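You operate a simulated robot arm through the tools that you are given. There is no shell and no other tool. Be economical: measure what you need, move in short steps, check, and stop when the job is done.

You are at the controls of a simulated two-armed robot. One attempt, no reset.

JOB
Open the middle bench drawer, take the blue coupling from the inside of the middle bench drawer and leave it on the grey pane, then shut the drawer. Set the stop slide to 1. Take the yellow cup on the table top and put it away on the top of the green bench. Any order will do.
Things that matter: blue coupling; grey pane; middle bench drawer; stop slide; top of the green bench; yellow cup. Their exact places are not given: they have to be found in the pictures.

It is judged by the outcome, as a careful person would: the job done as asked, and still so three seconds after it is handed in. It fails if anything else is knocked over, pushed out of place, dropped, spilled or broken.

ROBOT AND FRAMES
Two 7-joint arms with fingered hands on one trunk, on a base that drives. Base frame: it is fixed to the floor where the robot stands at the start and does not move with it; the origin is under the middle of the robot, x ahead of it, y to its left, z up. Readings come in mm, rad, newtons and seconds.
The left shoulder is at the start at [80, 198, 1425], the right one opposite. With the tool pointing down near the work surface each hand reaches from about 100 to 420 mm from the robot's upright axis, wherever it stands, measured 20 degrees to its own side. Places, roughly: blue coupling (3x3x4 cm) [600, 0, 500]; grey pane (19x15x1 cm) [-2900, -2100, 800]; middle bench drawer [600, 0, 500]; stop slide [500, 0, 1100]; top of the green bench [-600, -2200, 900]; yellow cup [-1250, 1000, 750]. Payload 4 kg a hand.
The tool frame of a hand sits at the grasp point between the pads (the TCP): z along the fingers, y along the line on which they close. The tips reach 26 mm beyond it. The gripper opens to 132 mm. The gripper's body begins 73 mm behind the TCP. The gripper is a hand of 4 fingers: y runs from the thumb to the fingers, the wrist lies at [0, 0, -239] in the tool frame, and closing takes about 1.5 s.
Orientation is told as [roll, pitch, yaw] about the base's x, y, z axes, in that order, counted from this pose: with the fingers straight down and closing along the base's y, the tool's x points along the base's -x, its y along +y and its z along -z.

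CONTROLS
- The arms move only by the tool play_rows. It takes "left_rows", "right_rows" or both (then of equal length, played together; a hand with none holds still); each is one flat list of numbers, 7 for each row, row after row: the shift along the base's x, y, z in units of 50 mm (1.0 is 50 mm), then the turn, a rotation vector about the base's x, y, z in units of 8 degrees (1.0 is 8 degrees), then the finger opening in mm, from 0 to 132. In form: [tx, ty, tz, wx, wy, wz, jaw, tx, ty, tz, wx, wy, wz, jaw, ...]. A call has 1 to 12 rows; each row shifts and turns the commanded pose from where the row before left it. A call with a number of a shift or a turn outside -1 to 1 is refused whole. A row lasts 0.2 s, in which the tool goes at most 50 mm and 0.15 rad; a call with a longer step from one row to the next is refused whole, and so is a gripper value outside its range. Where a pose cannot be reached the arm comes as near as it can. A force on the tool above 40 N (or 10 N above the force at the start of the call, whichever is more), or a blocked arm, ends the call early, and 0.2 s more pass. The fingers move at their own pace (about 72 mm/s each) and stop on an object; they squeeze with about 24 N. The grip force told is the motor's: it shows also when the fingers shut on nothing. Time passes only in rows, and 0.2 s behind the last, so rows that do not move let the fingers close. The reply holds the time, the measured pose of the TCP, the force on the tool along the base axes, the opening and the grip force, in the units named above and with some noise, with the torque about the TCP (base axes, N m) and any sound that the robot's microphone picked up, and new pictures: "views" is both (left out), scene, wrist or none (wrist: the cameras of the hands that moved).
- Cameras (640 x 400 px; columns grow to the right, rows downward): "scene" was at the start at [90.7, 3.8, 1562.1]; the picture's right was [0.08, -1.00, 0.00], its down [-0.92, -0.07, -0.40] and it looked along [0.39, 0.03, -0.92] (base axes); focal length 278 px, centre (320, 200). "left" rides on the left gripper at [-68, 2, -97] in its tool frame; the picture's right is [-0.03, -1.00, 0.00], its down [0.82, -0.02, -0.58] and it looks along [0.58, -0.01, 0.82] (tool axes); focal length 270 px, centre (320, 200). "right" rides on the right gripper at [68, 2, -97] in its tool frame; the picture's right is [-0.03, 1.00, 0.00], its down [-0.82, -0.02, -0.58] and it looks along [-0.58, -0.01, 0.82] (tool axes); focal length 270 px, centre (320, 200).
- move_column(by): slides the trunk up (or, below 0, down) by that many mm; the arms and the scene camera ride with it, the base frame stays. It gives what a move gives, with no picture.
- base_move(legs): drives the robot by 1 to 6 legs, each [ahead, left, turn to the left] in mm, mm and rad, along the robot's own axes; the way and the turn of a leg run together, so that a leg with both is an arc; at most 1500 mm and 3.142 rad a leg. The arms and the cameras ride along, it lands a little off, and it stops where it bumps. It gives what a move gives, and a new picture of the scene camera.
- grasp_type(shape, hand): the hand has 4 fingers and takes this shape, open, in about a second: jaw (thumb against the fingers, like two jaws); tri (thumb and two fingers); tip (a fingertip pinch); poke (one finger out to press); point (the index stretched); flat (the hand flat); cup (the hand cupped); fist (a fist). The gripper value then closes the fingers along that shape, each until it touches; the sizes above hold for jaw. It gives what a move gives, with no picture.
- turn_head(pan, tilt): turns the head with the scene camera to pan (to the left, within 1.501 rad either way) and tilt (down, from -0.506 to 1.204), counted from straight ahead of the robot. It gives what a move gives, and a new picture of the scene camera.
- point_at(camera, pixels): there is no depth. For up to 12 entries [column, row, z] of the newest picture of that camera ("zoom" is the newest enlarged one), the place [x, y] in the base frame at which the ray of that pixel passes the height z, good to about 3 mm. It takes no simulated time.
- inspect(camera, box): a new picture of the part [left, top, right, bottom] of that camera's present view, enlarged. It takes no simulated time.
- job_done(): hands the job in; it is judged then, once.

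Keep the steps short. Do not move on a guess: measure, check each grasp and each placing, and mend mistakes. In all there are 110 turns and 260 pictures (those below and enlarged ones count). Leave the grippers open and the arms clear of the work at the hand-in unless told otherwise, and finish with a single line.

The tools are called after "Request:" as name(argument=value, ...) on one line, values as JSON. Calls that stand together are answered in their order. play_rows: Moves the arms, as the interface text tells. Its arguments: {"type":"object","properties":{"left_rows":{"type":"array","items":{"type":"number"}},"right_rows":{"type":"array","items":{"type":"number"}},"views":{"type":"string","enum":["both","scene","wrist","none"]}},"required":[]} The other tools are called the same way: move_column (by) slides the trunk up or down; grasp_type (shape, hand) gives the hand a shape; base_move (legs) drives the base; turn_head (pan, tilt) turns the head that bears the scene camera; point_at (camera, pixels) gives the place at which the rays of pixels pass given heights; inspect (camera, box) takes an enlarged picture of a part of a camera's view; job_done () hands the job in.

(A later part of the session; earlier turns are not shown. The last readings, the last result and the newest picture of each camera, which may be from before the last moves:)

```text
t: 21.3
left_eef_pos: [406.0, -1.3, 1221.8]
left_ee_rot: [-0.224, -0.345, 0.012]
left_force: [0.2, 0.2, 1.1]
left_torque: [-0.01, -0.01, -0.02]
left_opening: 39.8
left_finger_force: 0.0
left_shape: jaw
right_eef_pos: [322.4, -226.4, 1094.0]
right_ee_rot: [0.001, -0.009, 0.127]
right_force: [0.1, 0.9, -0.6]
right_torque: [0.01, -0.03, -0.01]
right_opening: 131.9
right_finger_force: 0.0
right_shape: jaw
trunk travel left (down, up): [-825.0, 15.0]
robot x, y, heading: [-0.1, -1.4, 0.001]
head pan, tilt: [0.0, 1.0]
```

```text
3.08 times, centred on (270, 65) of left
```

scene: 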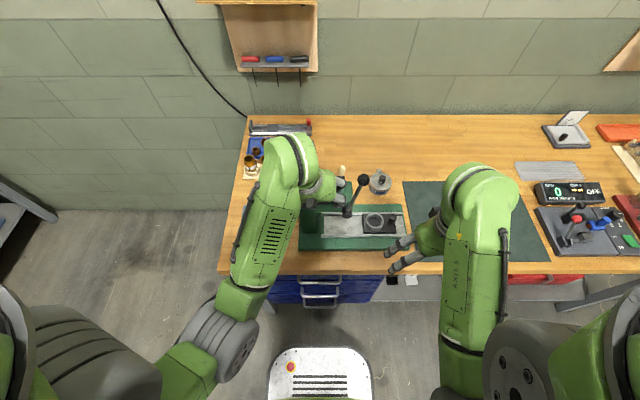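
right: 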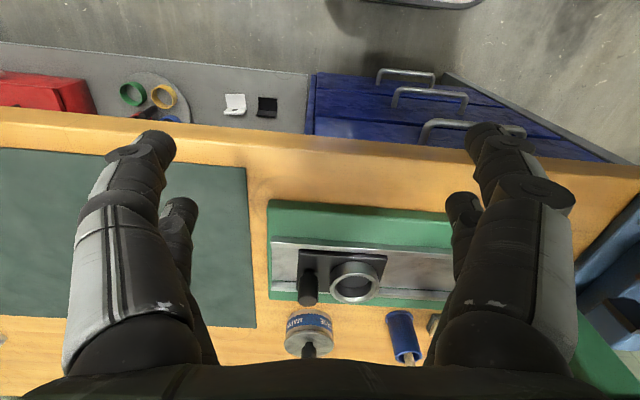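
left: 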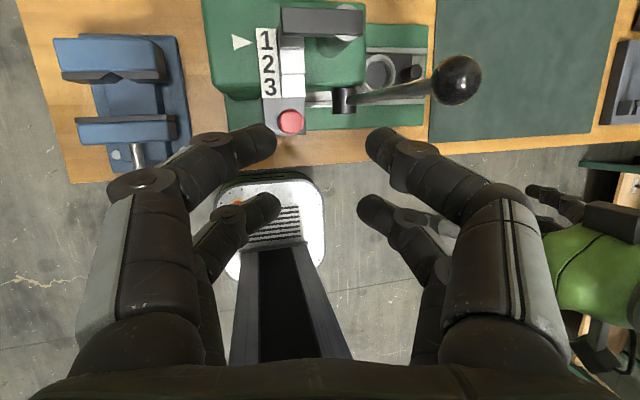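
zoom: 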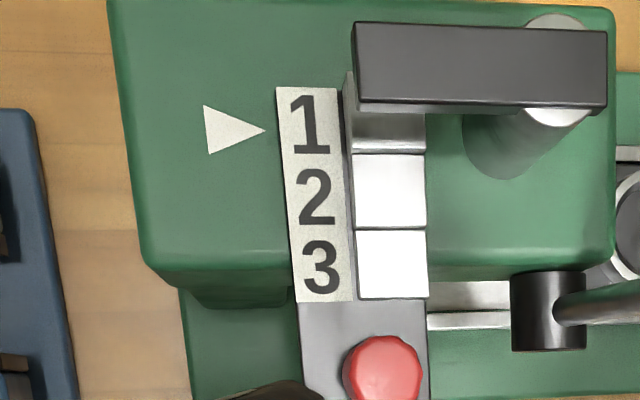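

The slide reads 1. Before driving, I'll look around the room with the head.

Request:
turn_head(pan=1.5, tilt=0.5)

Request:
turn_head(pan=-1.5, tilt=0.5)

```text
t: 22.9
left_eef_pos: [408.5, -2.7, 1219.8]
left_ee_rot: [-0.223, -0.346, 0.013]
left_force: [0.6, -0.8, 0.0]
left_torque: [0.03, -0.03, -0.03]
left_opening: 39.8
left_finger_force: 0.0
left_shape: jaw
right_eef_pos: [322.2, -228.4, 1093.5]
right_ee_rot: [0.0, -0.006, 0.127]
right_force: [-0.1, 0.0, -0.1]
right_torque: [-0.02, -0.03, -0.03]
right_opening: 131.9
right_finger_force: 0.1
right_shape: jaw
trunk travel left (down, up): [-825.0, 15.0]
robot x, y, heading: [-2.3, 0.4, 0.001]
head pan, tilt: [1.499, 0.499]
```

scene: 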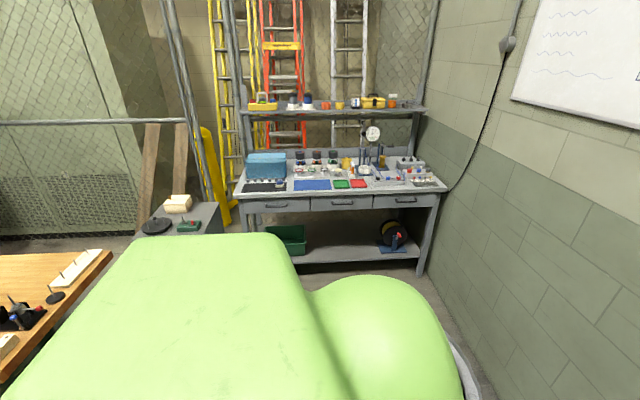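

```text
t: 25.5
left_eef_pos: [409.6, -1.7, 1219.5]
left_ee_rot: [-0.223, -0.346, 0.013]
left_force: [1.0, -0.5, 0.7]
left_torque: [-0.03, -0.01, -0.06]
left_opening: 39.6
left_finger_force: 0.2
left_shape: jaw
right_eef_pos: [322.2, -226.4, 1092.8]
right_ee_rot: [0.001, -0.008, 0.128]
right_force: [0.0, 0.3, -0.4]
right_torque: [0.0, 0.0, -0.02]
right_opening: 132.0
right_finger_force: 0.2
right_shape: jaw
trunk travel left (down, up): [-825.0, 15.0]
robot x, y, heading: [0.7, -2.1, 0.001]
head pan, tilt: [-1.499, 0.499]
```

scene: 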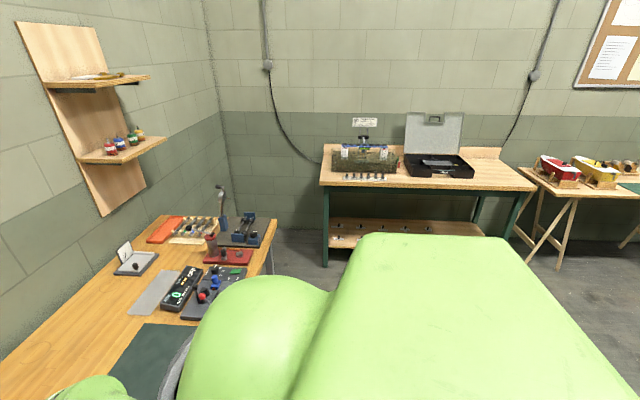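

The table is behind-left, with its edge near x≈−870, and the green bench is to the right. I'll back off 400 mm from the workbench and look down at the drawers.

Request:
base_move(legs=[[-400, 0, 0]])

Request:
turn_head(pan=0, tilt=0.9)

```text
t: 28.0
left_eef_pos: [9.0, -1.0, 1220.0]
left_ee_rot: [-0.224, -0.342, 0.023]
left_force: [0.3, -0.1, -0.6]
left_torque: [0.0, 0.06, 0.0]
left_opening: 39.3
left_finger_force: 0.2
left_shape: jaw
right_eef_pos: [-75.4, -225.5, 1092.1]
right_ee_rot: [0.0, -0.006, 0.137]
right_force: [0.0, -0.4, -0.6]
right_torque: [0.02, 0.01, 0.01]
right_opening: 132.0
right_finger_force: 0.2
right_shape: jaw
trunk travel left (down, up): [-825.0, 15.0]
robot x, y, heading: [-404.1, -3.8, 0.013]
head pan, tilt: [-1.499, 0.499]
```

scene: 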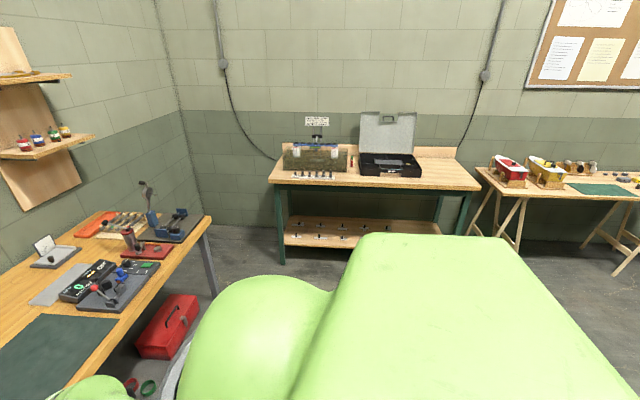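

```text
t: 29.6
left_eef_pos: [5.0, -0.3, 1219.9]
left_ee_rot: [-0.222, -0.346, 0.023]
left_force: [-0.6, -0.1, -0.2]
left_torque: [0.01, 0.01, -0.02]
left_opening: 39.7
left_finger_force: 0.0
left_shape: jaw
right_eef_pos: [-76.8, -224.6, 1092.9]
right_ee_rot: [0.001, -0.008, 0.14]
right_force: [0.1, -0.6, 0.9]
right_torque: [-0.02, -0.01, 0.03]
right_opening: 132.0
right_finger_force: 0.1
right_shape: jaw
trunk travel left (down, up): [-825.0, 15.0]
robot x, y, heading: [-402.2, -5.0, 0.01]
head pan, tilt: [0.0, 0.901]
```

scene: 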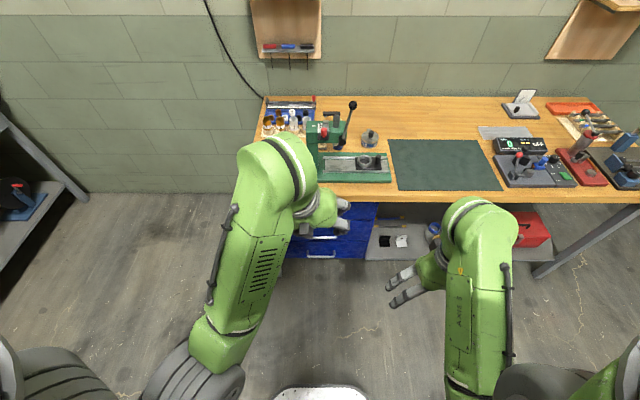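

I'll lower the trunk 560 mm, straighten the left hand and point it forward toward the drawers.

Request:
move_column(by=-560)

Request:
play_rows(left_rows=[0, 0.2, 0, 0.8, 0, -0.1, 60, 0, 0.2, 0, 0.8, 0, -0.08, 80, 0, 0, 0, 0, -1, 0, 80, 0, 0, 0, 0, -1, 0, 80, 0, 0, 0, 0, -1, 0, 80, 0, 0, 0, 0, -1, 0, 80, 0, 0, 0, 0, -1, 0, 80, 0, 0, 0, 0, -1, 0, 80, 0, 0, 0, 0, -1, 0, 80], views="both")

```text
refused: -560 is not a number from -400 to 400
```

```text
t: 31.6
left_eef_pos: [14.8, 17.2, 1195.7]
left_ee_rot: [0.275, -1.309, -0.299]
left_force: [-0.4, -0.2, 0.5]
left_torque: [-0.03, 0.02, 0.0]
left_opening: 79.6
left_finger_force: 0.0
left_shape: jaw
left hand out of reach, approached as far as the arm can: row 1, 2
right_eef_pos: [-76.5, -224.4, 1094.0]
right_ee_rot: [-0.002, -0.008, 0.138]
right_force: [-0.2, 0.5, -0.3]
right_torque: [-0.03, 0.01, 0.01]
right_opening: 131.9
right_finger_force: 0.1
right_shape: jaw
trunk travel left (down, up): [-825.0, 15.0]
robot x, y, heading: [-403.4, -3.1, 0.013]
head pan, tilt: [0.0, 0.901]
```

scene: 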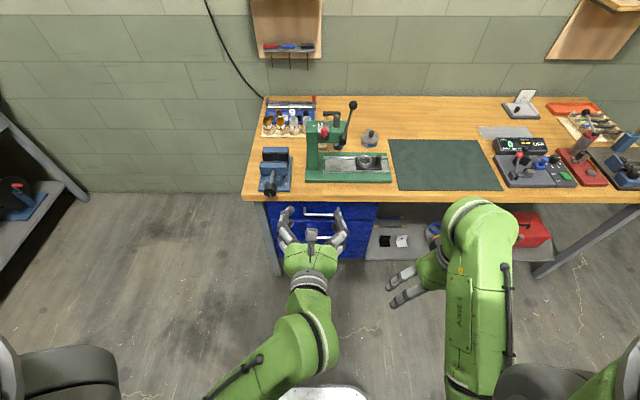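
left: 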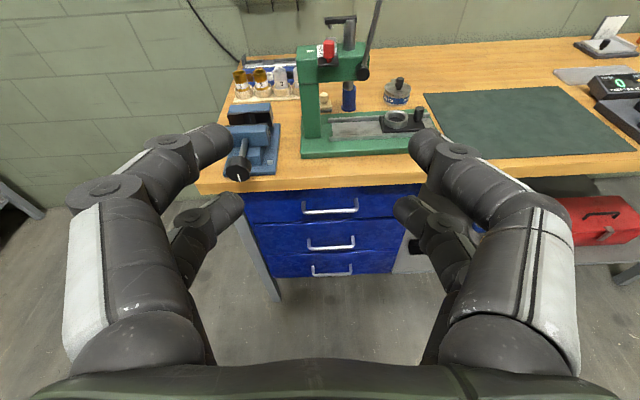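

Request:
point_at(camera="left", pixels=[[331, 210, 650], [331, 210, 750], [331, 246, 500], [331, 246, 600], [331, 272, 350], [331, 272, 450], [331, 184, 850], [247, 190, 800]])

Request:
move_column(by=-400)

Request:
turn_head(pan=0, tilt=0.7)

Request:
inspect(camera="left", box=[0, 0, 640, 400])

```text
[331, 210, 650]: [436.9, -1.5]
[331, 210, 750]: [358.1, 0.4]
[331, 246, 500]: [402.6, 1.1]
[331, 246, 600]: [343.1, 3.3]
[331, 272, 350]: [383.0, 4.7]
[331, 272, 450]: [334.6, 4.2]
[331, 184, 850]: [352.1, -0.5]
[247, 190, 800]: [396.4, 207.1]
```

```text
t: 35.6
left_eef_pos: [19.9, 16.1, 892.7]
left_ee_rot: [0.266, -1.302, -0.29]
left_force: [0.9, -0.4, 0.4]
left_torque: [-0.02, 0.03, 0.02]
left_opening: 79.3
left_finger_force: 0.1
left_shape: jaw
right_eef_pos: [-86.5, -222.7, 782.2]
right_ee_rot: [0.01, 0.04, 0.147]
right_force: [-0.7, -0.8, 0.1]
right_torque: [0.0, 0.0, -0.05]
right_opening: 131.8
right_finger_force: 0.0
right_shape: jaw
trunk travel left (down, up): [-524.0, 316.0]
robot x, y, heading: [-400.9, -2.4, 0.016]
head pan, tilt: [0.0, 0.901]
stopped: the arm was blocked; the commanded pose is now the measured one
```

```text
t: 36.3
left_eef_pos: [21.0, 16.8, 892.9]
left_ee_rot: [0.267, -1.299, -0.291]
left_force: [0.9, -0.9, 0.4]
left_torque: [0.04, -0.01, -0.02]
left_opening: 79.6
left_finger_force: 0.0
left_shape: jaw
right_eef_pos: [-87.8, -222.4, 780.9]
right_ee_rot: [0.01, 0.041, 0.145]
right_force: [-0.2, 0.5, 0.4]
right_torque: [-0.01, 0.01, 0.03]
right_opening: 131.9
right_finger_force: 0.1
right_shape: jaw
trunk travel left (down, up): [-524.0, 316.0]
robot x, y, heading: [-404.9, -0.5, 0.007]
head pan, tilt: [0.0, 0.7]
```

scene: 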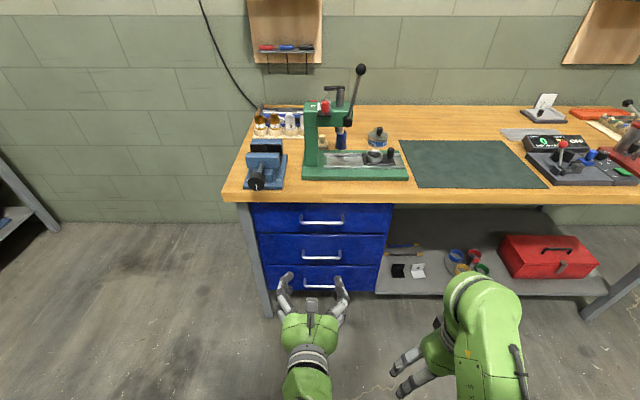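

```text
1.00 times, centred on (320, 200) of left
```

zoom: 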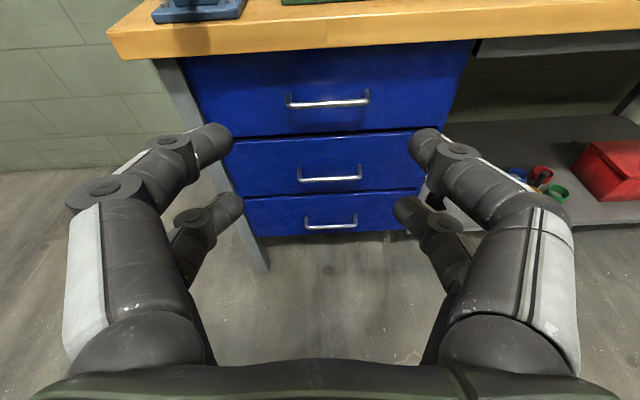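

The column stopped at −300 because an arm was blocked. I'll triangulate the handles from both current views.

Request:
point_at(camera="left", pixels=[[328, 103, 700], [328, 103, 740], [329, 180, 500], [329, 180, 550], [329, 180, 600], [331, 226, 400], [331, 226, 450], [302, 180, 550], [360, 178, 550]])

Request:
point_at(camera="scene", pixels=[[322, 223, 700], [322, 223, 740], [322, 258, 500], [322, 258, 550], [322, 258, 600], [322, 287, 400], [322, 287, 450]])

Request:
inspect(camera="right", box=[0, 0, 640, 400])

```text
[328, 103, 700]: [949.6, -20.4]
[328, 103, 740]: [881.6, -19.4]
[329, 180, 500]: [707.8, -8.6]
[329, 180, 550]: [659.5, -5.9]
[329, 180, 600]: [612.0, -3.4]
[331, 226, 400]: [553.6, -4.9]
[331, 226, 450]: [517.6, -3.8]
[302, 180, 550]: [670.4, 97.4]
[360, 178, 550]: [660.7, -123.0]
```

```text
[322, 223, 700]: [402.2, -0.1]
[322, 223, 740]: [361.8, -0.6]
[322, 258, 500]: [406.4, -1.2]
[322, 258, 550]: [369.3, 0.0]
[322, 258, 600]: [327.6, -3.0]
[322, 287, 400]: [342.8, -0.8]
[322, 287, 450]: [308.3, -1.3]
```

```text
1.00 times, centred on (320, 200) of right
```

zoom: 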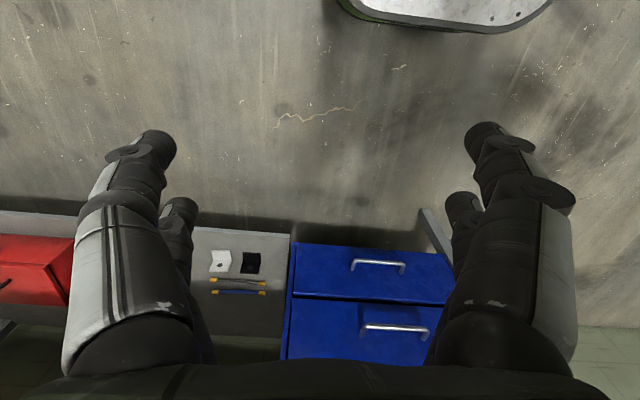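

Request:
point_at(camera="zoom", pixels=[[394, 328, 500], [394, 328, 520], [394, 328, 550], [394, 328, 600], [378, 263, 300], [378, 263, 350], [378, 263, 400]])

Request:
inspect(camera="left", box=[220, 60, 440, 240])

```text
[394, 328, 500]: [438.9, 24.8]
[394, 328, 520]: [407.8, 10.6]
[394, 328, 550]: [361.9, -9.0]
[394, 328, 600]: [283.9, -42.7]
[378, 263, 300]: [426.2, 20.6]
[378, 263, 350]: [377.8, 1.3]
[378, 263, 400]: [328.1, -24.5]
```

```text
2.22 times, centred on (330, 150) of left
```

zoom: 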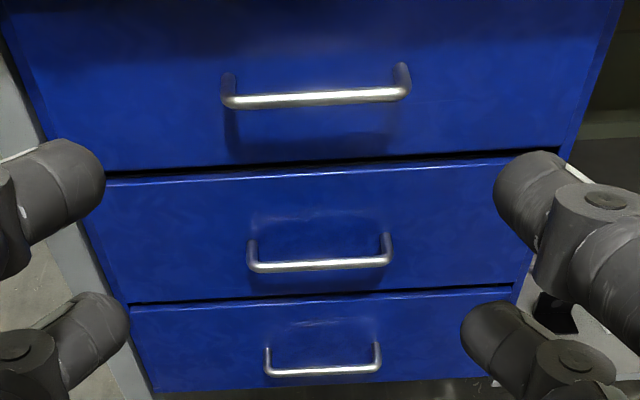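

Middle handle is about (382, 0, 536). I'll look down to find what blocked the trunk.

Request:
turn_head(pan=0, tilt=1.2)

```text
t: 37.3
left_eef_pos: [19.7, 18.4, 892.1]
left_ee_rot: [0.265, -1.3, -0.288]
left_force: [0.4, 0.0, -0.3]
left_torque: [0.0, -0.01, 0.01]
left_opening: 79.7
left_finger_force: 0.1
left_shape: jaw
right_eef_pos: [-86.8, -221.5, 780.9]
right_ee_rot: [0.01, 0.04, 0.144]
right_force: [0.7, 0.3, 0.2]
right_torque: [-0.01, 0.0, 0.01]
right_opening: 132.1
right_finger_force: 0.1
right_shape: jaw
trunk travel left (down, up): [-524.0, 316.0]
robot x, y, heading: [-401.9, -1.5, 0.013]
head pan, tilt: [0.0, 1.201]
```

scene: 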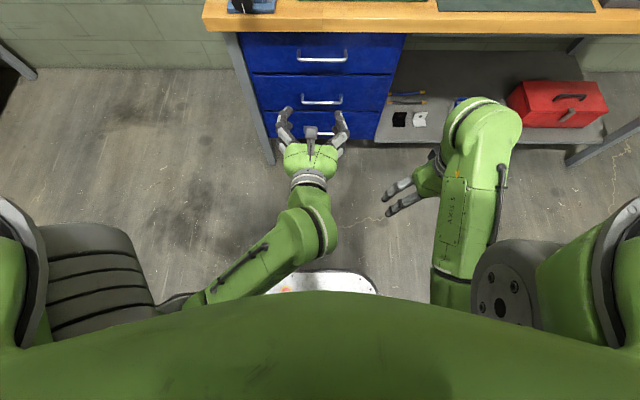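

Request:
move_column(by=-80)

```text
t: 38.6
left_eef_pos: [21.7, 18.0, 891.9]
left_ee_rot: [0.26, -1.301, -0.284]
left_force: [-0.1, 0.6, -0.4]
left_torque: [-0.02, 0.02, 0.0]
left_opening: 79.6
left_finger_force: 0.0
left_shape: jaw
right_eef_pos: [-87.1, -220.3, 780.0]
right_ee_rot: [0.009, 0.041, 0.153]
right_force: [0.0, 0.3, -0.1]
right_torque: [-0.02, 0.0, 0.03]
right_opening: 132.1
right_finger_force: 0.1
right_shape: jaw
trunk travel left (down, up): [-523.0, 317.0]
robot x, y, heading: [-406.3, 1.1, 0.015]
head pan, tilt: [0.0, 1.201]
stopped: the arm was blocked; the commanded pose is now the measured one
```

Request:
turn_head(pan=1.5, tilt=0.9)

Request:
turn_head(pan=-1.5, tilt=0.9)

```text
t: 40.2
left_eef_pos: [20.5, 18.9, 891.5]
left_ee_rot: [0.259, -1.301, -0.284]
left_force: [0.0, 1.1, 0.4]
left_torque: [0.01, 0.02, -0.02]
left_opening: 79.6
left_finger_force: 0.0
left_shape: jaw
right_eef_pos: [-87.2, -219.6, 780.8]
right_ee_rot: [0.009, 0.041, 0.152]
right_force: [-0.4, -0.2, -0.5]
right_torque: [0.0, 0.03, 0.01]
right_opening: 131.8
right_finger_force: 0.1
right_shape: jaw
trunk travel left (down, up): [-523.0, 317.0]
robot x, y, heading: [-402.4, -4.0, 0.016]
head pan, tilt: [1.499, 0.901]
```

scene: 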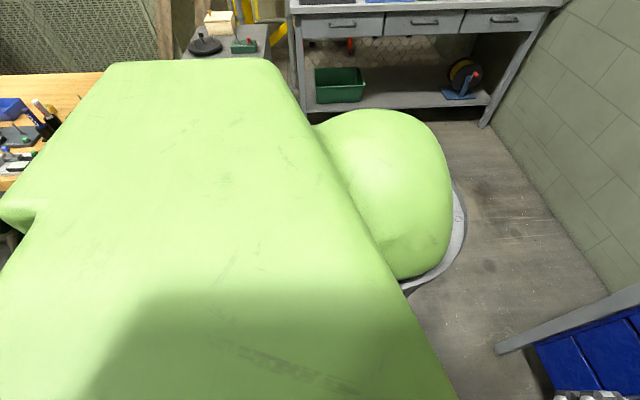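

```text
t: 42.8
left_eef_pos: [20.4, 17.3, 890.9]
left_ee_rot: [0.26, -1.299, -0.285]
left_force: [0.3, -0.1, 0.0]
left_torque: [-0.02, 0.02, 0.03]
left_opening: 79.2
left_finger_force: 0.1
left_shape: jaw
right_eef_pos: [-86.9, -219.0, 780.6]
right_ee_rot: [0.009, 0.042, 0.151]
right_force: [0.5, 0.1, -0.8]
right_torque: [0.0, 0.0, -0.01]
right_opening: 132.0
right_finger_force: 0.1
right_shape: jaw
trunk travel left (down, up): [-523.0, 317.0]
robot x, y, heading: [-402.9, -1.7, 0.015]
head pan, tilt: [-1.499, 0.901]
```

scene: 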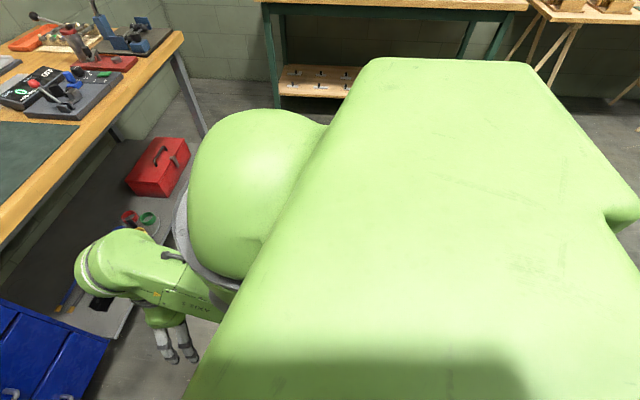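

The trunk housing extends back near the table behind. I'll drive forward 180 mm and try lowering again.

Request:
base_move(legs=[[180, 0, 0]])

Request:
move_column(by=-150)

```text
t: 44.3
left_eef_pos: [201.5, 18.5, 891.1]
left_ee_rot: [0.261, -1.301, -0.288]
left_force: [-0.4, 0.0, 0.1]
left_torque: [-0.01, 0.0, 0.0]
left_opening: 79.6
left_finger_force: 0.0
left_shape: jaw
right_eef_pos: [93.2, -219.2, 780.9]
right_ee_rot: [0.009, 0.042, 0.148]
right_force: [0.0, 0.0, 0.3]
right_torque: [-0.02, -0.01, 0.01]
right_opening: 132.0
right_finger_force: 0.1
right_shape: jaw
trunk travel left (down, up): [-523.0, 317.0]
robot x, y, heading: [-223.1, 1.0, 0.009]
head pan, tilt: [-1.499, 0.901]
```

scene: 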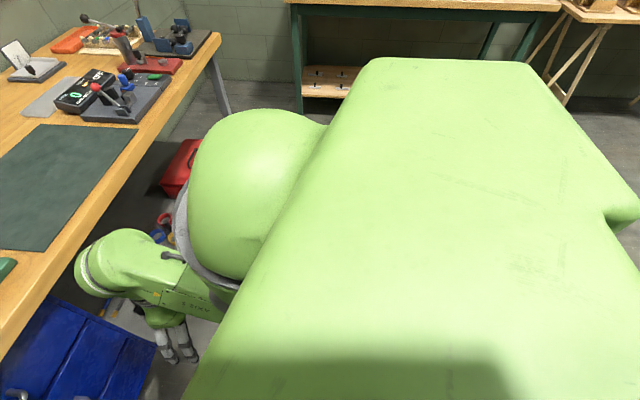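

```text
t: 46.3
left_eef_pos: [200.6, 19.5, 891.4]
left_ee_rot: [0.253, -1.302, -0.281]
left_force: [-0.7, -0.6, -0.2]
left_torque: [-0.04, 0.0, -0.02]
left_opening: 79.6
left_finger_force: 0.0
left_shape: jaw
right_eef_pos: [93.0, -216.2, 781.4]
right_ee_rot: [0.006, 0.041, 0.153]
right_force: [-0.6, -0.6, -0.3]
right_torque: [0.01, 0.02, 0.01]
right_opening: 131.9
right_finger_force: 0.1
right_shape: jaw
trunk travel left (down, up): [-523.0, 317.0]
robot x, y, heading: [-221.7, -1.2, 0.013]
head pan, tilt: [-1.499, 0.901]
stopped: the arm was blocked; the commanded pose is now the measured one
```

It is still blocked at the same height, so it is a self-limit from arm posture. I'll lower the left hand with the arm itself and roll it thumb-up so the fingers close vertically on the handle bar.

Request:
play_rows(left_rows=[0, 0, -0.3, 0, -0.95, 0, 80, 0, 0, -0.3, 0, -0.95, 0, 80, 0, 0, -0.4, -1, 0, 0, 80, 0, 0, -0.4, -1, 0, 0, 80, 0, 0, -0.4, -1, 0, 0, 80, 0, 0, -0.4, -1, 0, 0, 80, 0, 0, -0.4, -1, 0, 0, 80, 0, 0, -0.4, -1, 0, 0, 80, 0, 0, -0.4, -1, 0, 0, 80, 0, 0, -0.4, -1, 0, 0, 80, 0, 0, -0.4, -1, 0, 0, 80, 0, 0, -0.4, -1, 0, 0, 80], views="wrist")

Request:
turn_head(pan=0, tilt=1.0)

```text
t: 48.9
left_eef_pos: [201.4, 18.0, 661.7]
left_ee_rot: [-1.581, -0.247, 1.58]
left_force: [0.1, 0.7, 0.9]
left_torque: [0.0, 0.0, 0.02]
left_opening: 79.5
left_finger_force: 0.1
left_shape: jaw
right_eef_pos: [92.8, -216.5, 780.1]
right_ee_rot: [0.007, 0.041, 0.153]
right_force: [0.4, 0.1, 0.2]
right_torque: [-0.03, 0.0, 0.0]
right_opening: 131.8
right_finger_force: 0.0
right_shape: jaw
trunk travel left (down, up): [-523.0, 317.0]
robot x, y, heading: [-225.6, -4.3, 0.005]
head pan, tilt: [-1.499, 0.901]
```

left: 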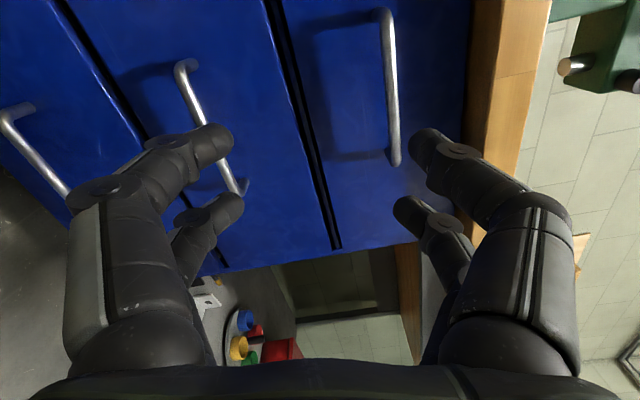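

```text
t: 50.5
left_eef_pos: [201.8, 18.9, 660.9]
left_ee_rot: [-1.582, -0.25, 1.583]
left_force: [0.1, 0.8, 0.7]
left_torque: [-0.02, -0.01, 0.02]
left_opening: 79.3
left_finger_force: 0.1
left_shape: jaw
right_eef_pos: [92.3, -217.0, 779.6]
right_ee_rot: [0.006, 0.042, 0.155]
right_force: [-0.2, 0.2, -0.2]
right_torque: [0.03, 0.03, -0.01]
right_opening: 131.9
right_finger_force: 0.1
right_shape: jaw
trunk travel left (down, up): [-523.0, 317.0]
robot x, y, heading: [-222.1, 2.4, 0.006]
head pan, tilt: [0.0, 1.0]
```

scene: 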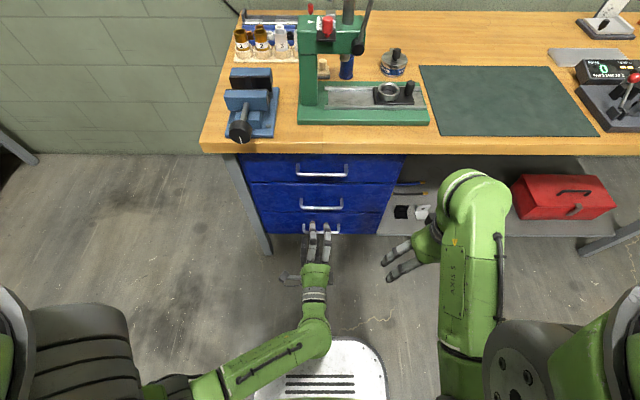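

Good posture. I'll finish the roll and lower to z≈536.

Request:
play_rows(left_rows=[0, -0.1, -0.83, -0.42, 0, 0, 80, 0, -0.1, -0.83, -0.42, 0, 0, 80, 0, -0.1, -0.83, -0.42, 0, 0, 80], views="wrist")

```text
t: 51.3
left_eef_pos: [198.5, 2.7, 536.3]
left_ee_rot: [-1.582, -0.072, 1.581]
left_force: [0.5, 0.7, -0.4]
left_torque: [0.0, 0.01, -0.01]
left_opening: 79.8
left_finger_force: 0.1
left_shape: jaw
right_eef_pos: [92.6, -217.6, 781.2]
right_ee_rot: [0.008, 0.041, 0.154]
right_force: [0.4, 0.4, -0.3]
right_torque: [-0.01, -0.01, -0.01]
right_opening: 131.8
right_finger_force: 0.1
right_shape: jaw
trunk travel left (down, up): [-523.0, 317.0]
robot x, y, heading: [-221.5, 2.3, 0.006]
head pan, tilt: [0.0, 1.0]
```

left: 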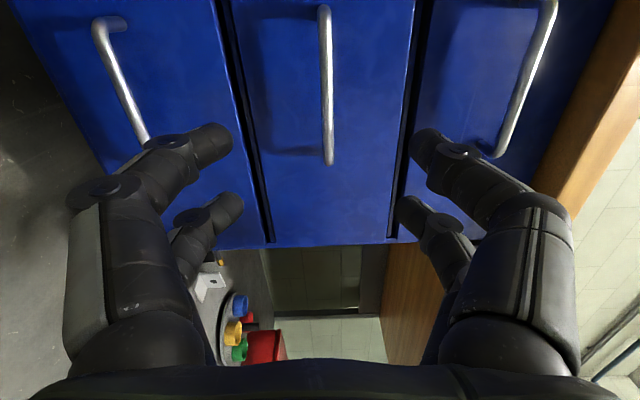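

The middle handle is centred on the hand (column 327). I'll drive forward 140 mm and check.

Request:
base_move(legs=[[140, 0, 0]])

Request:
inspect(camera="left", box=[0, 0, 640, 400])

```text
t: 52.6
left_eef_pos: [338.7, 5.9, 536.8]
left_ee_rot: [-1.581, -0.074, 1.585]
left_force: [1.1, 0.7, -1.4]
left_torque: [0.0, 0.01, -0.02]
left_opening: 79.4
left_finger_force: 0.0
left_shape: jaw
right_eef_pos: [234.3, -214.3, 780.5]
right_ee_rot: [0.008, 0.043, 0.155]
right_force: [0.4, 0.1, -0.1]
right_torque: [0.0, 0.03, 0.01]
right_opening: 132.0
right_finger_force: 0.0
right_shape: jaw
trunk travel left (down, up): [-523.0, 317.0]
robot x, y, heading: [-85.3, 3.4, 0.01]
head pan, tilt: [0.0, 1.0]
```

scene: 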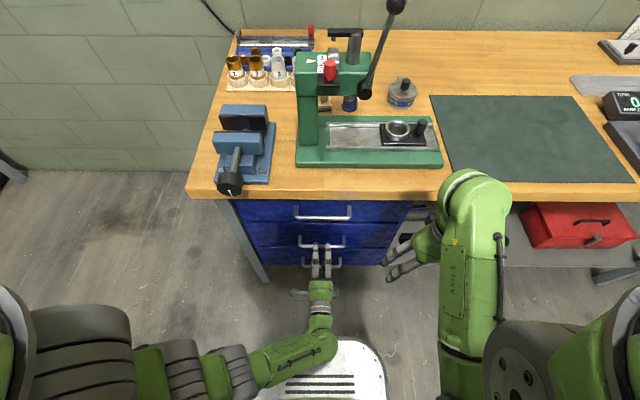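

```text
1.00 times, centred on (320, 200) of left
```

zoom: 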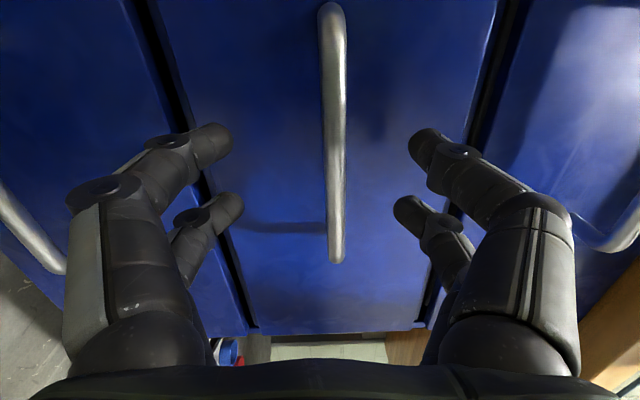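

The bar is about 8 mm above the TCP line. I'll rise 7 mm, advance 34 mm, then close.

Request:
play_rows(left_rows=[0.2, -0.05, 0.14, 0, 0, 0, 60, 0.24, -0.05, 0, 0, 0, 0, 60, 0.24, 0, 0, 0, 0, 0, 60, 0, 0, 0, 0, 0, 0, 5, 0, 0, 0, 0, 0, 0, 5, 0, 0, 0, 0, 0, 0, 5, 0, 0, 0, 0, 0, 0, 5], views="wrist")

```text
t: 54.2
left_eef_pos: [371.5, 0.0, 544.0]
left_ee_rot: [-1.582, -0.074, 1.585]
left_force: [0.2, 0.9, -0.3]
left_torque: [0.0, 0.03, -0.01]
left_opening: 5.4
left_finger_force: 0.1
left_shape: jaw
right_eef_pos: [233.8, -214.8, 781.2]
right_ee_rot: [0.006, 0.042, 0.156]
right_force: [0.1, -0.9, 0.0]
right_torque: [0.02, 0.02, -0.03]
right_opening: 131.9
right_finger_force: 0.1
right_shape: jaw
trunk travel left (down, up): [-523.0, 317.0]
robot x, y, heading: [-82.7, 1.4, 0.01]
head pan, tilt: [0.0, 1.0]
```

left: 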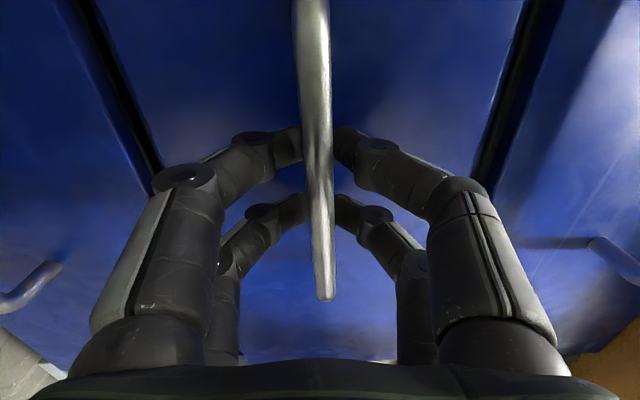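

The fingertips have closed behind the bar, enclosing it. I'll close fully and then pull back with the base in a short test.

Request:
play_rows(left_rows=[0, 0, 0, 0, 0, 0, 0, 0, 0, 0, 0, 0, 0, 0, -0.3, 0, 0, 0, 0, 0, 0, -0.3, 0, 0, 0, 0, 0, 0], views="both")

```text
t: 55.2
left_eef_pos: [341.0, -1.3, 543.8]
left_ee_rot: [-1.581, -0.074, 1.584]
left_force: [0.3, 0.0, 2.3]
left_torque: [0.04, 0.01, 0.0]
left_opening: 0.0
left_finger_force: 23.4
left_shape: jaw
right_eef_pos: [234.6, -214.9, 780.7]
right_ee_rot: [0.007, 0.04, 0.156]
right_force: [0.0, -0.2, 0.5]
right_torque: [-0.03, 0.0, 0.0]
right_opening: 132.0
right_finger_force: 0.0
right_shape: jaw
trunk travel left (down, up): [-523.0, 317.0]
robot x, y, heading: [-84.2, 1.4, 0.009]
head pan, tilt: [0.0, 1.0]
```

scene: 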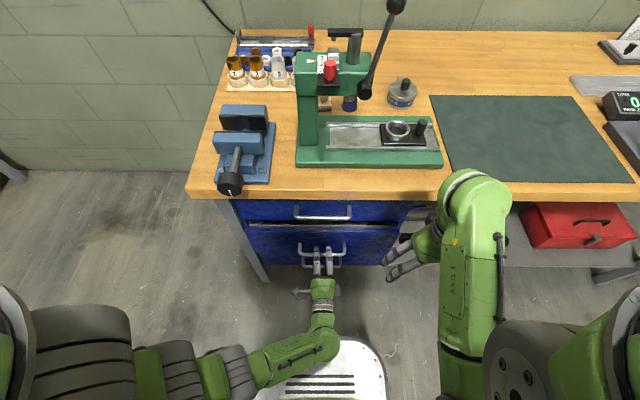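
left: 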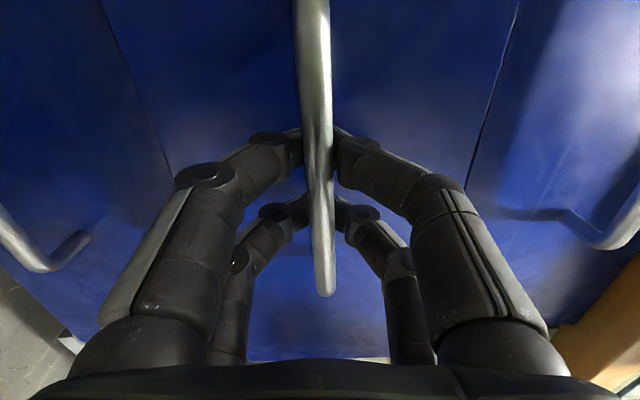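

The middle drawer is coming out with the handle hooked. I'll pull 220 mm more with the base.

Request:
base_move(legs=[[-220, 0, 0]])

Request:
inspect(camera="scene", box=[180, 130, 500, 330])

```text
t: 56.9
left_eef_pos: [123.2, -1.8, 544.0]
left_ee_rot: [-1.582, -0.073, 1.586]
left_force: [-0.1, 0.4, -0.4]
left_torque: [-0.01, 0.0, 0.0]
left_opening: 0.0
left_finger_force: 24.1
left_shape: jaw
right_eef_pos: [15.5, -215.8, 780.8]
right_ee_rot: [0.006, 0.041, 0.155]
right_force: [0.4, 0.2, -0.1]
right_torque: [0.0, 0.01, -0.01]
right_opening: 131.9
right_finger_force: 0.0
right_shape: jaw
trunk travel left (down, up): [-523.0, 317.0]
robot x, y, heading: [-299.2, -1.5, 0.008]
head pan, tilt: [0.0, 1.0]
```

scene: 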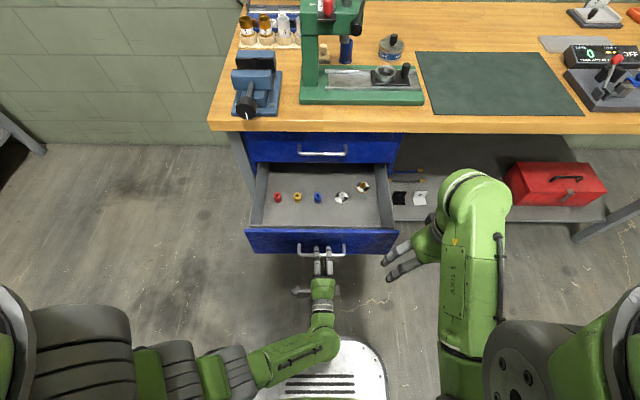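

```text
2.00 times, centred on (340, 230) of scene
```

zoom: 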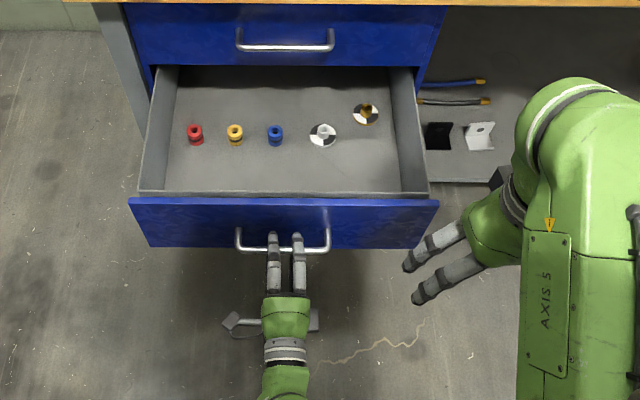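

The drawer is open and the blue coupling stands at pixel (318,197). I'll measure it and its neighbours.

Request:
point_at(camera="scene", pixels=[[318, 193, 510], [318, 202, 470], [298, 193, 510], [277, 193, 510], [342, 197, 490], [363, 187, 490], [262, 225, 560], [310, 164, 600], [318, 130, 860]])

Request:
inspect(camera="left", box=[0, 0, 640, 400])

```text
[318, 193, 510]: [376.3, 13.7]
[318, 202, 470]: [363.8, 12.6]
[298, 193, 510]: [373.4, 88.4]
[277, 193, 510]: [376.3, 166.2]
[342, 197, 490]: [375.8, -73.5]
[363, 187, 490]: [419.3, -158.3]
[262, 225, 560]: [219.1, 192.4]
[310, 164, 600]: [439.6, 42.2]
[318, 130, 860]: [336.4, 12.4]
```

```text
1.00 times, centred on (320, 200) of left
```

zoom: 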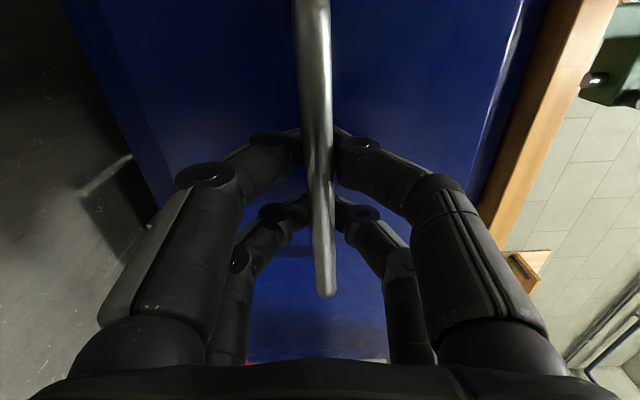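

The coupling sits at x≈368, under the bench edge. I'll pull the drawer out another 130 mm.

Request:
base_move(legs=[[-130, 0, 0]])

```text
t: 58.2
left_eef_pos: [6.0, -3.9, 547.2]
left_ee_rot: [-1.582, -0.057, 1.601]
left_force: [23.3, 2.7, -4.4]
left_torque: [-0.17, 0.02, -0.34]
left_opening: 0.2
left_finger_force: 24.6
left_shape: jaw
right_eef_pos: [-106.4, -217.1, 780.7]
right_ee_rot: [0.006, 0.041, 0.157]
right_force: [-0.8, 0.3, -0.4]
right_torque: [0.0, -0.02, 0.01]
right_opening: 132.1
right_finger_force: 0.0
right_shape: jaw
trunk travel left (down, up): [-523.0, 317.0]
robot x, y, heading: [-422.0, -0.0, 0.008]
head pan, tilt: [0.0, 1.0]
stopped in leg 1: the force on the tool passed its limit (the readings are from after the stop); the commanded pose is now the measured one
```

scene: 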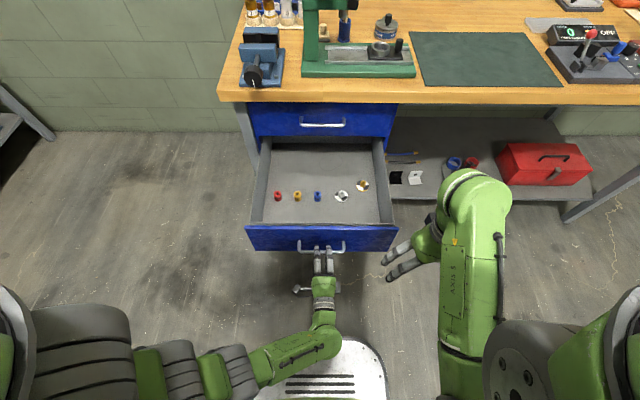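

The drawer is at its stop. I'll ease forward, open the fingers, back off the handle, and measure the coupling.

Request:
play_rows(left_rows=[0.15, 0, 0, 0, 0, 0, 0, 0, 0, 0, 0, 0, 0, 70, 0, 0, 0, 0, 0, 0, 70, 0, 0, 0, 0, 0, 0, 70, -0.5, 0, 0, 0, 0, 0, 70, -0.8, 0, 0, 0, 0, 0, 70, -0.3, 0, 0, 0, 0, 0, 70], views="both")

Request:
point_at(camera="scene", pixels=[[318, 193, 510], [318, 200, 470], [298, 193, 510], [277, 193, 510], [342, 196, 490], [363, 187, 490], [246, 226, 620], [318, 104, 850], [323, 250, 545]])

```text
t: 59.8
left_eef_pos: [-68.5, -4.2, 548.2]
left_ee_rot: [-1.584, -0.06, 1.599]
left_force: [0.2, 0.4, 0.3]
left_torque: [-0.01, 0.03, -0.03]
left_opening: 69.5
left_finger_force: 0.0
left_shape: jaw
right_eef_pos: [-107.2, -218.2, 782.8]
right_ee_rot: [0.006, 0.04, 0.157]
right_force: [0.0, 0.2, 0.3]
right_torque: [-0.04, 0.0, -0.03]
right_opening: 132.1
right_finger_force: 0.1
right_shape: jaw
trunk travel left (down, up): [-523.0, 317.0]
robot x, y, heading: [-427.0, -5.7, 0.01]
head pan, tilt: [0.0, 1.0]
```

scene: 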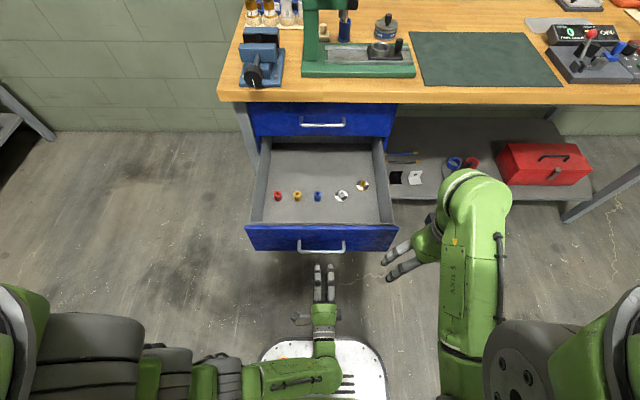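
left: 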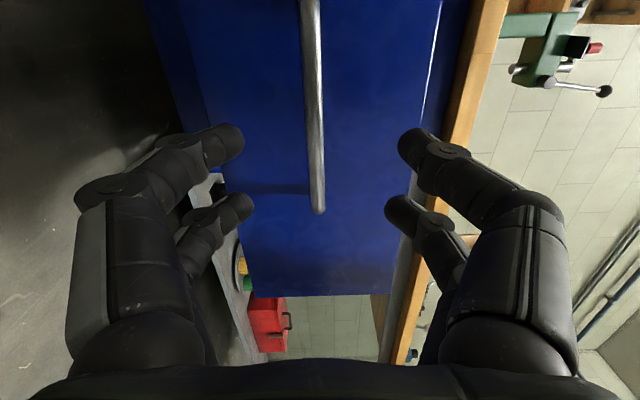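

```text
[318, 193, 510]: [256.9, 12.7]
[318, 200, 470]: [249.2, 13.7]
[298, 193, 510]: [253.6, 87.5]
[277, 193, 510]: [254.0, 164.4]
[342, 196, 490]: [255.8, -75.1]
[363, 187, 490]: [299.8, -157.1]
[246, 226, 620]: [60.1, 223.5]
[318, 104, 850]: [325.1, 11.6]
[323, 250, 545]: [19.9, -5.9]
```

The coupling is at about (252, 13). I'll raise the left hand above the drawer and tip it downward (65°), so it closes along x, which avoids the neighbours.

Request:
play_rows(left_rows=[0, 0, 0.8, 0, 0, 0, 90, 0, 0, 0.8, 0, 0, 0, 90, 0, 0, 0.8, 0, 0, 0, 90, 0, 0, 0.8, 0, 0, 0, 90, 0, 0.1, 0, 0, 1, 0, 90, 0, 0.1, 0, 0, 1, 0, 90, 0, 0.1, 0, 0, 1, 0, 90, 0, 0.1, 0, 0, 1, 0, 90, 0, 0, 0, 0, 1, 0, 90, 0, 0, 0, 0, 1, 0, 90, 0, 0, 0, 0, 1, 0, 90, 0, 0, 0, 0, 1, 0, 90], views="both")

```text
t: 62.4
left_eef_pos: [-68.1, 16.6, 708.2]
left_ee_rot: [-0.462, -0.047, 1.525]
left_force: [0.1, -0.1, -0.3]
left_torque: [-0.01, 0.02, 0.01]
left_opening: 89.6
left_finger_force: 0.1
left_shape: jaw
right_eef_pos: [-106.5, -217.9, 781.2]
right_ee_rot: [0.007, 0.041, 0.155]
right_force: [0.2, 0.5, 0.1]
right_torque: [-0.01, 0.01, 0.0]
right_opening: 131.9
right_finger_force: 0.0
right_shape: jaw
trunk travel left (down, up): [-523.0, 317.0]
robot x, y, heading: [-426.1, -0.5, 0.011]
head pan, tilt: [0.0, 1.0]
```

scene: 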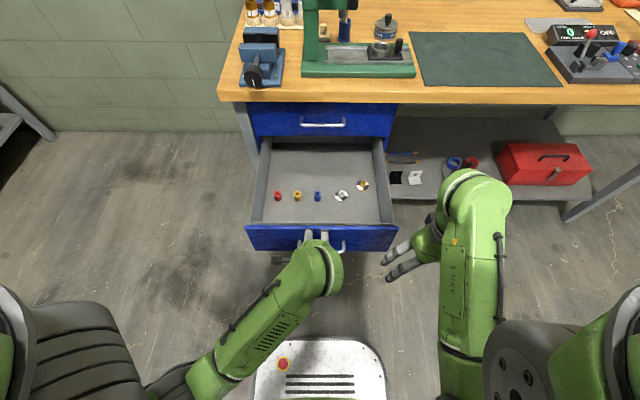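
left: 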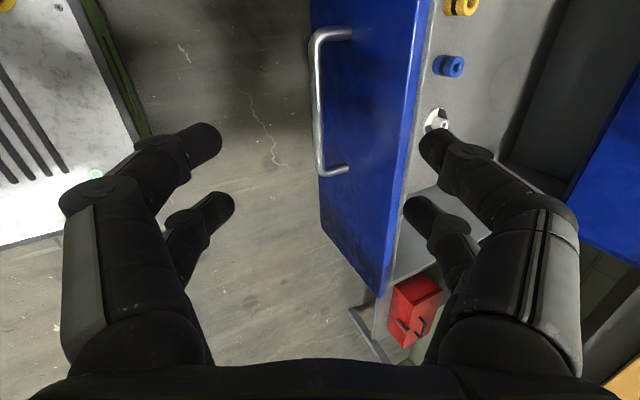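

Both hands are above the drawer rim (z≈620). I'll drive forward 230 mm.

Request:
base_move(legs=[[230, 0, 0]])

Request:
play_rows(left_rows=[0.5, 0, 0, 0, 0, 0, 90], views="wrist")

```text
t: 64.1
left_eef_pos: [157.7, 15.9, 708.9]
left_ee_rot: [-0.465, -0.046, 1.521]
left_force: [0.7, -0.3, -0.6]
left_torque: [-0.04, 0.0, -0.02]
left_opening: 89.6
left_finger_force: 0.1
left_shape: jaw
right_eef_pos: [117.6, -216.2, 780.8]
right_ee_rot: [0.005, 0.04, 0.151]
right_force: [0.3, 0.3, -0.2]
right_torque: [-0.01, -0.02, -0.03]
right_opening: 131.9
right_finger_force: 0.1
right_shape: jaw
trunk travel left (down, up): [-523.0, 317.0]
robot x, y, heading: [-198.4, -3.7, 0.012]
head pan, tilt: [0.0, 1.0]
```

scene: 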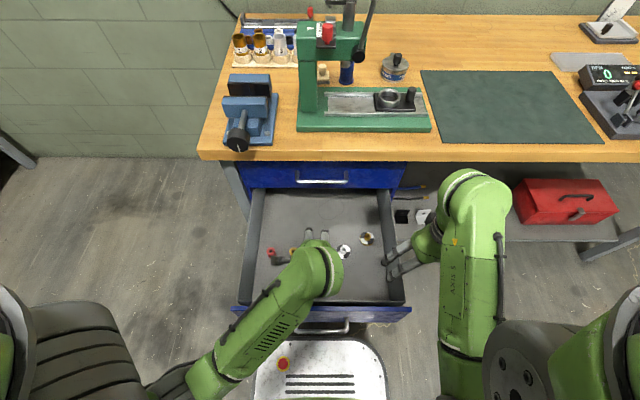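

```text
t: 64.5
left_eef_pos: [183.3, 17.9, 707.8]
left_ee_rot: [-0.466, -0.048, 1.52]
left_force: [0.0, -0.3, 0.1]
left_torque: [-0.01, 0.02, 0.02]
left_opening: 89.8
left_finger_force: 0.0
left_shape: jaw
right_eef_pos: [117.6, -216.3, 782.8]
right_ee_rot: [0.005, 0.042, 0.152]
right_force: [-0.1, -0.6, 0.8]
right_torque: [-0.01, 0.02, -0.01]
right_opening: 131.9
right_finger_force: 0.1
right_shape: jaw
trunk travel left (down, up): [-523.0, 317.0]
robot x, y, heading: [-196.3, 0.1, 0.008]
head pan, tilt: [0.0, 1.0]
```

left: 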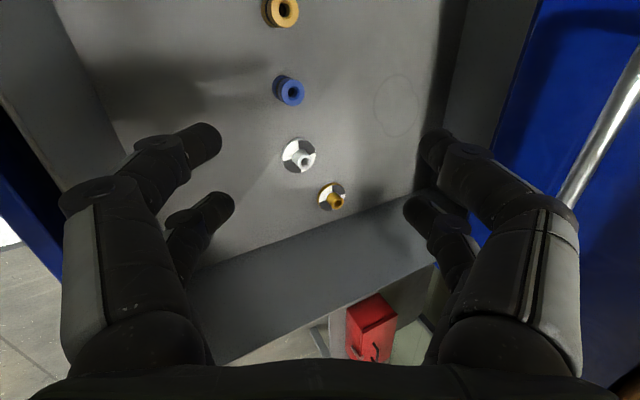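

Request:
point_at(camera="left", pixels=[[292, 94, 510], [290, 89, 490], [287, 82, 470], [303, 160, 490], [300, 156, 470], [282, 13, 490]])

```text
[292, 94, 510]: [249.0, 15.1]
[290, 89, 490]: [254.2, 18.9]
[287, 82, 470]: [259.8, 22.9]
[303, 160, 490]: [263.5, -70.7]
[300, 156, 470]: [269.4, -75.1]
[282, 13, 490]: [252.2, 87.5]
```

The coupling is at about (253, 15), with its top at z≈508. I'll straighten the hand, move above it and descend to z≈590 to check.

Request:
play_rows(left_rows=[0.47, 0, 0, 0, 0.83, 0, 70, 0.47, -0.03, 0, 0, 0.83, 0, 70, 0.46, -0.03, 0, 0, 0.83, 0, 70, 0, 0, -0.8, 0, 0, 0, 70, 0, 0, -0.8, 0, 0, 0, 70, 0, 0, -0.7, 0, 0, 0, 70], views="both")

```text
t: 65.9
left_eef_pos: [251.2, 13.5, 594.4]
left_ee_rot: [-0.118, -0.026, 1.506]
left_force: [1.2, -0.1, 0.2]
left_torque: [-0.02, -0.01, 0.0]
left_opening: 70.5
left_finger_force: 0.0
left_shape: jaw
right_eef_pos: [116.6, -217.6, 781.8]
right_ee_rot: [0.007, 0.04, 0.152]
right_force: [0.0, 0.6, 0.7]
right_torque: [-0.01, -0.01, 0.01]
right_opening: 131.9
right_finger_force: 0.1
right_shape: jaw
trunk travel left (down, up): [-523.0, 317.0]
robot x, y, heading: [-198.0, -0.4, 0.007]
head pan, tilt: [0.0, 1.0]
```

scene: 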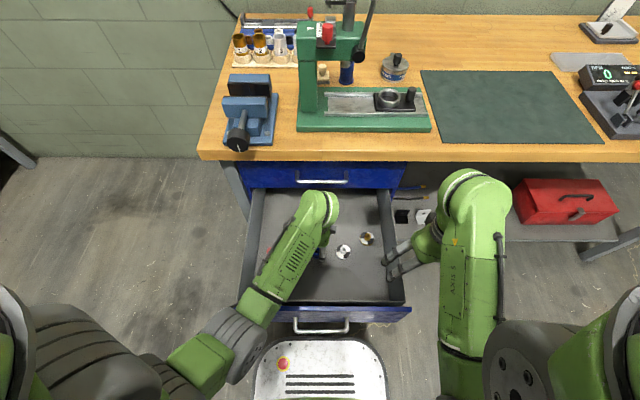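
left: 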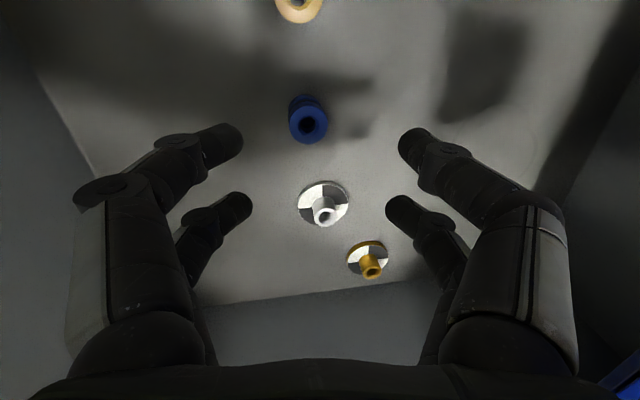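

Request:
point_at(camera="left", pixels=[[308, 125, 508], [306, 108, 470], [320, 200, 594], [326, 217, 495], [371, 272, 495], [222, 140, 571], [418, 145, 571], [236, 205, 571], [404, 210, 571]])

```text
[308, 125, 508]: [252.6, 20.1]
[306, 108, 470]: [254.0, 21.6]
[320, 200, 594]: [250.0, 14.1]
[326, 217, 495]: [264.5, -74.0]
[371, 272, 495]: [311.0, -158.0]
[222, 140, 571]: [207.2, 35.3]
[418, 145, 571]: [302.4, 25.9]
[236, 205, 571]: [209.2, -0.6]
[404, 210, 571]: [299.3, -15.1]
```

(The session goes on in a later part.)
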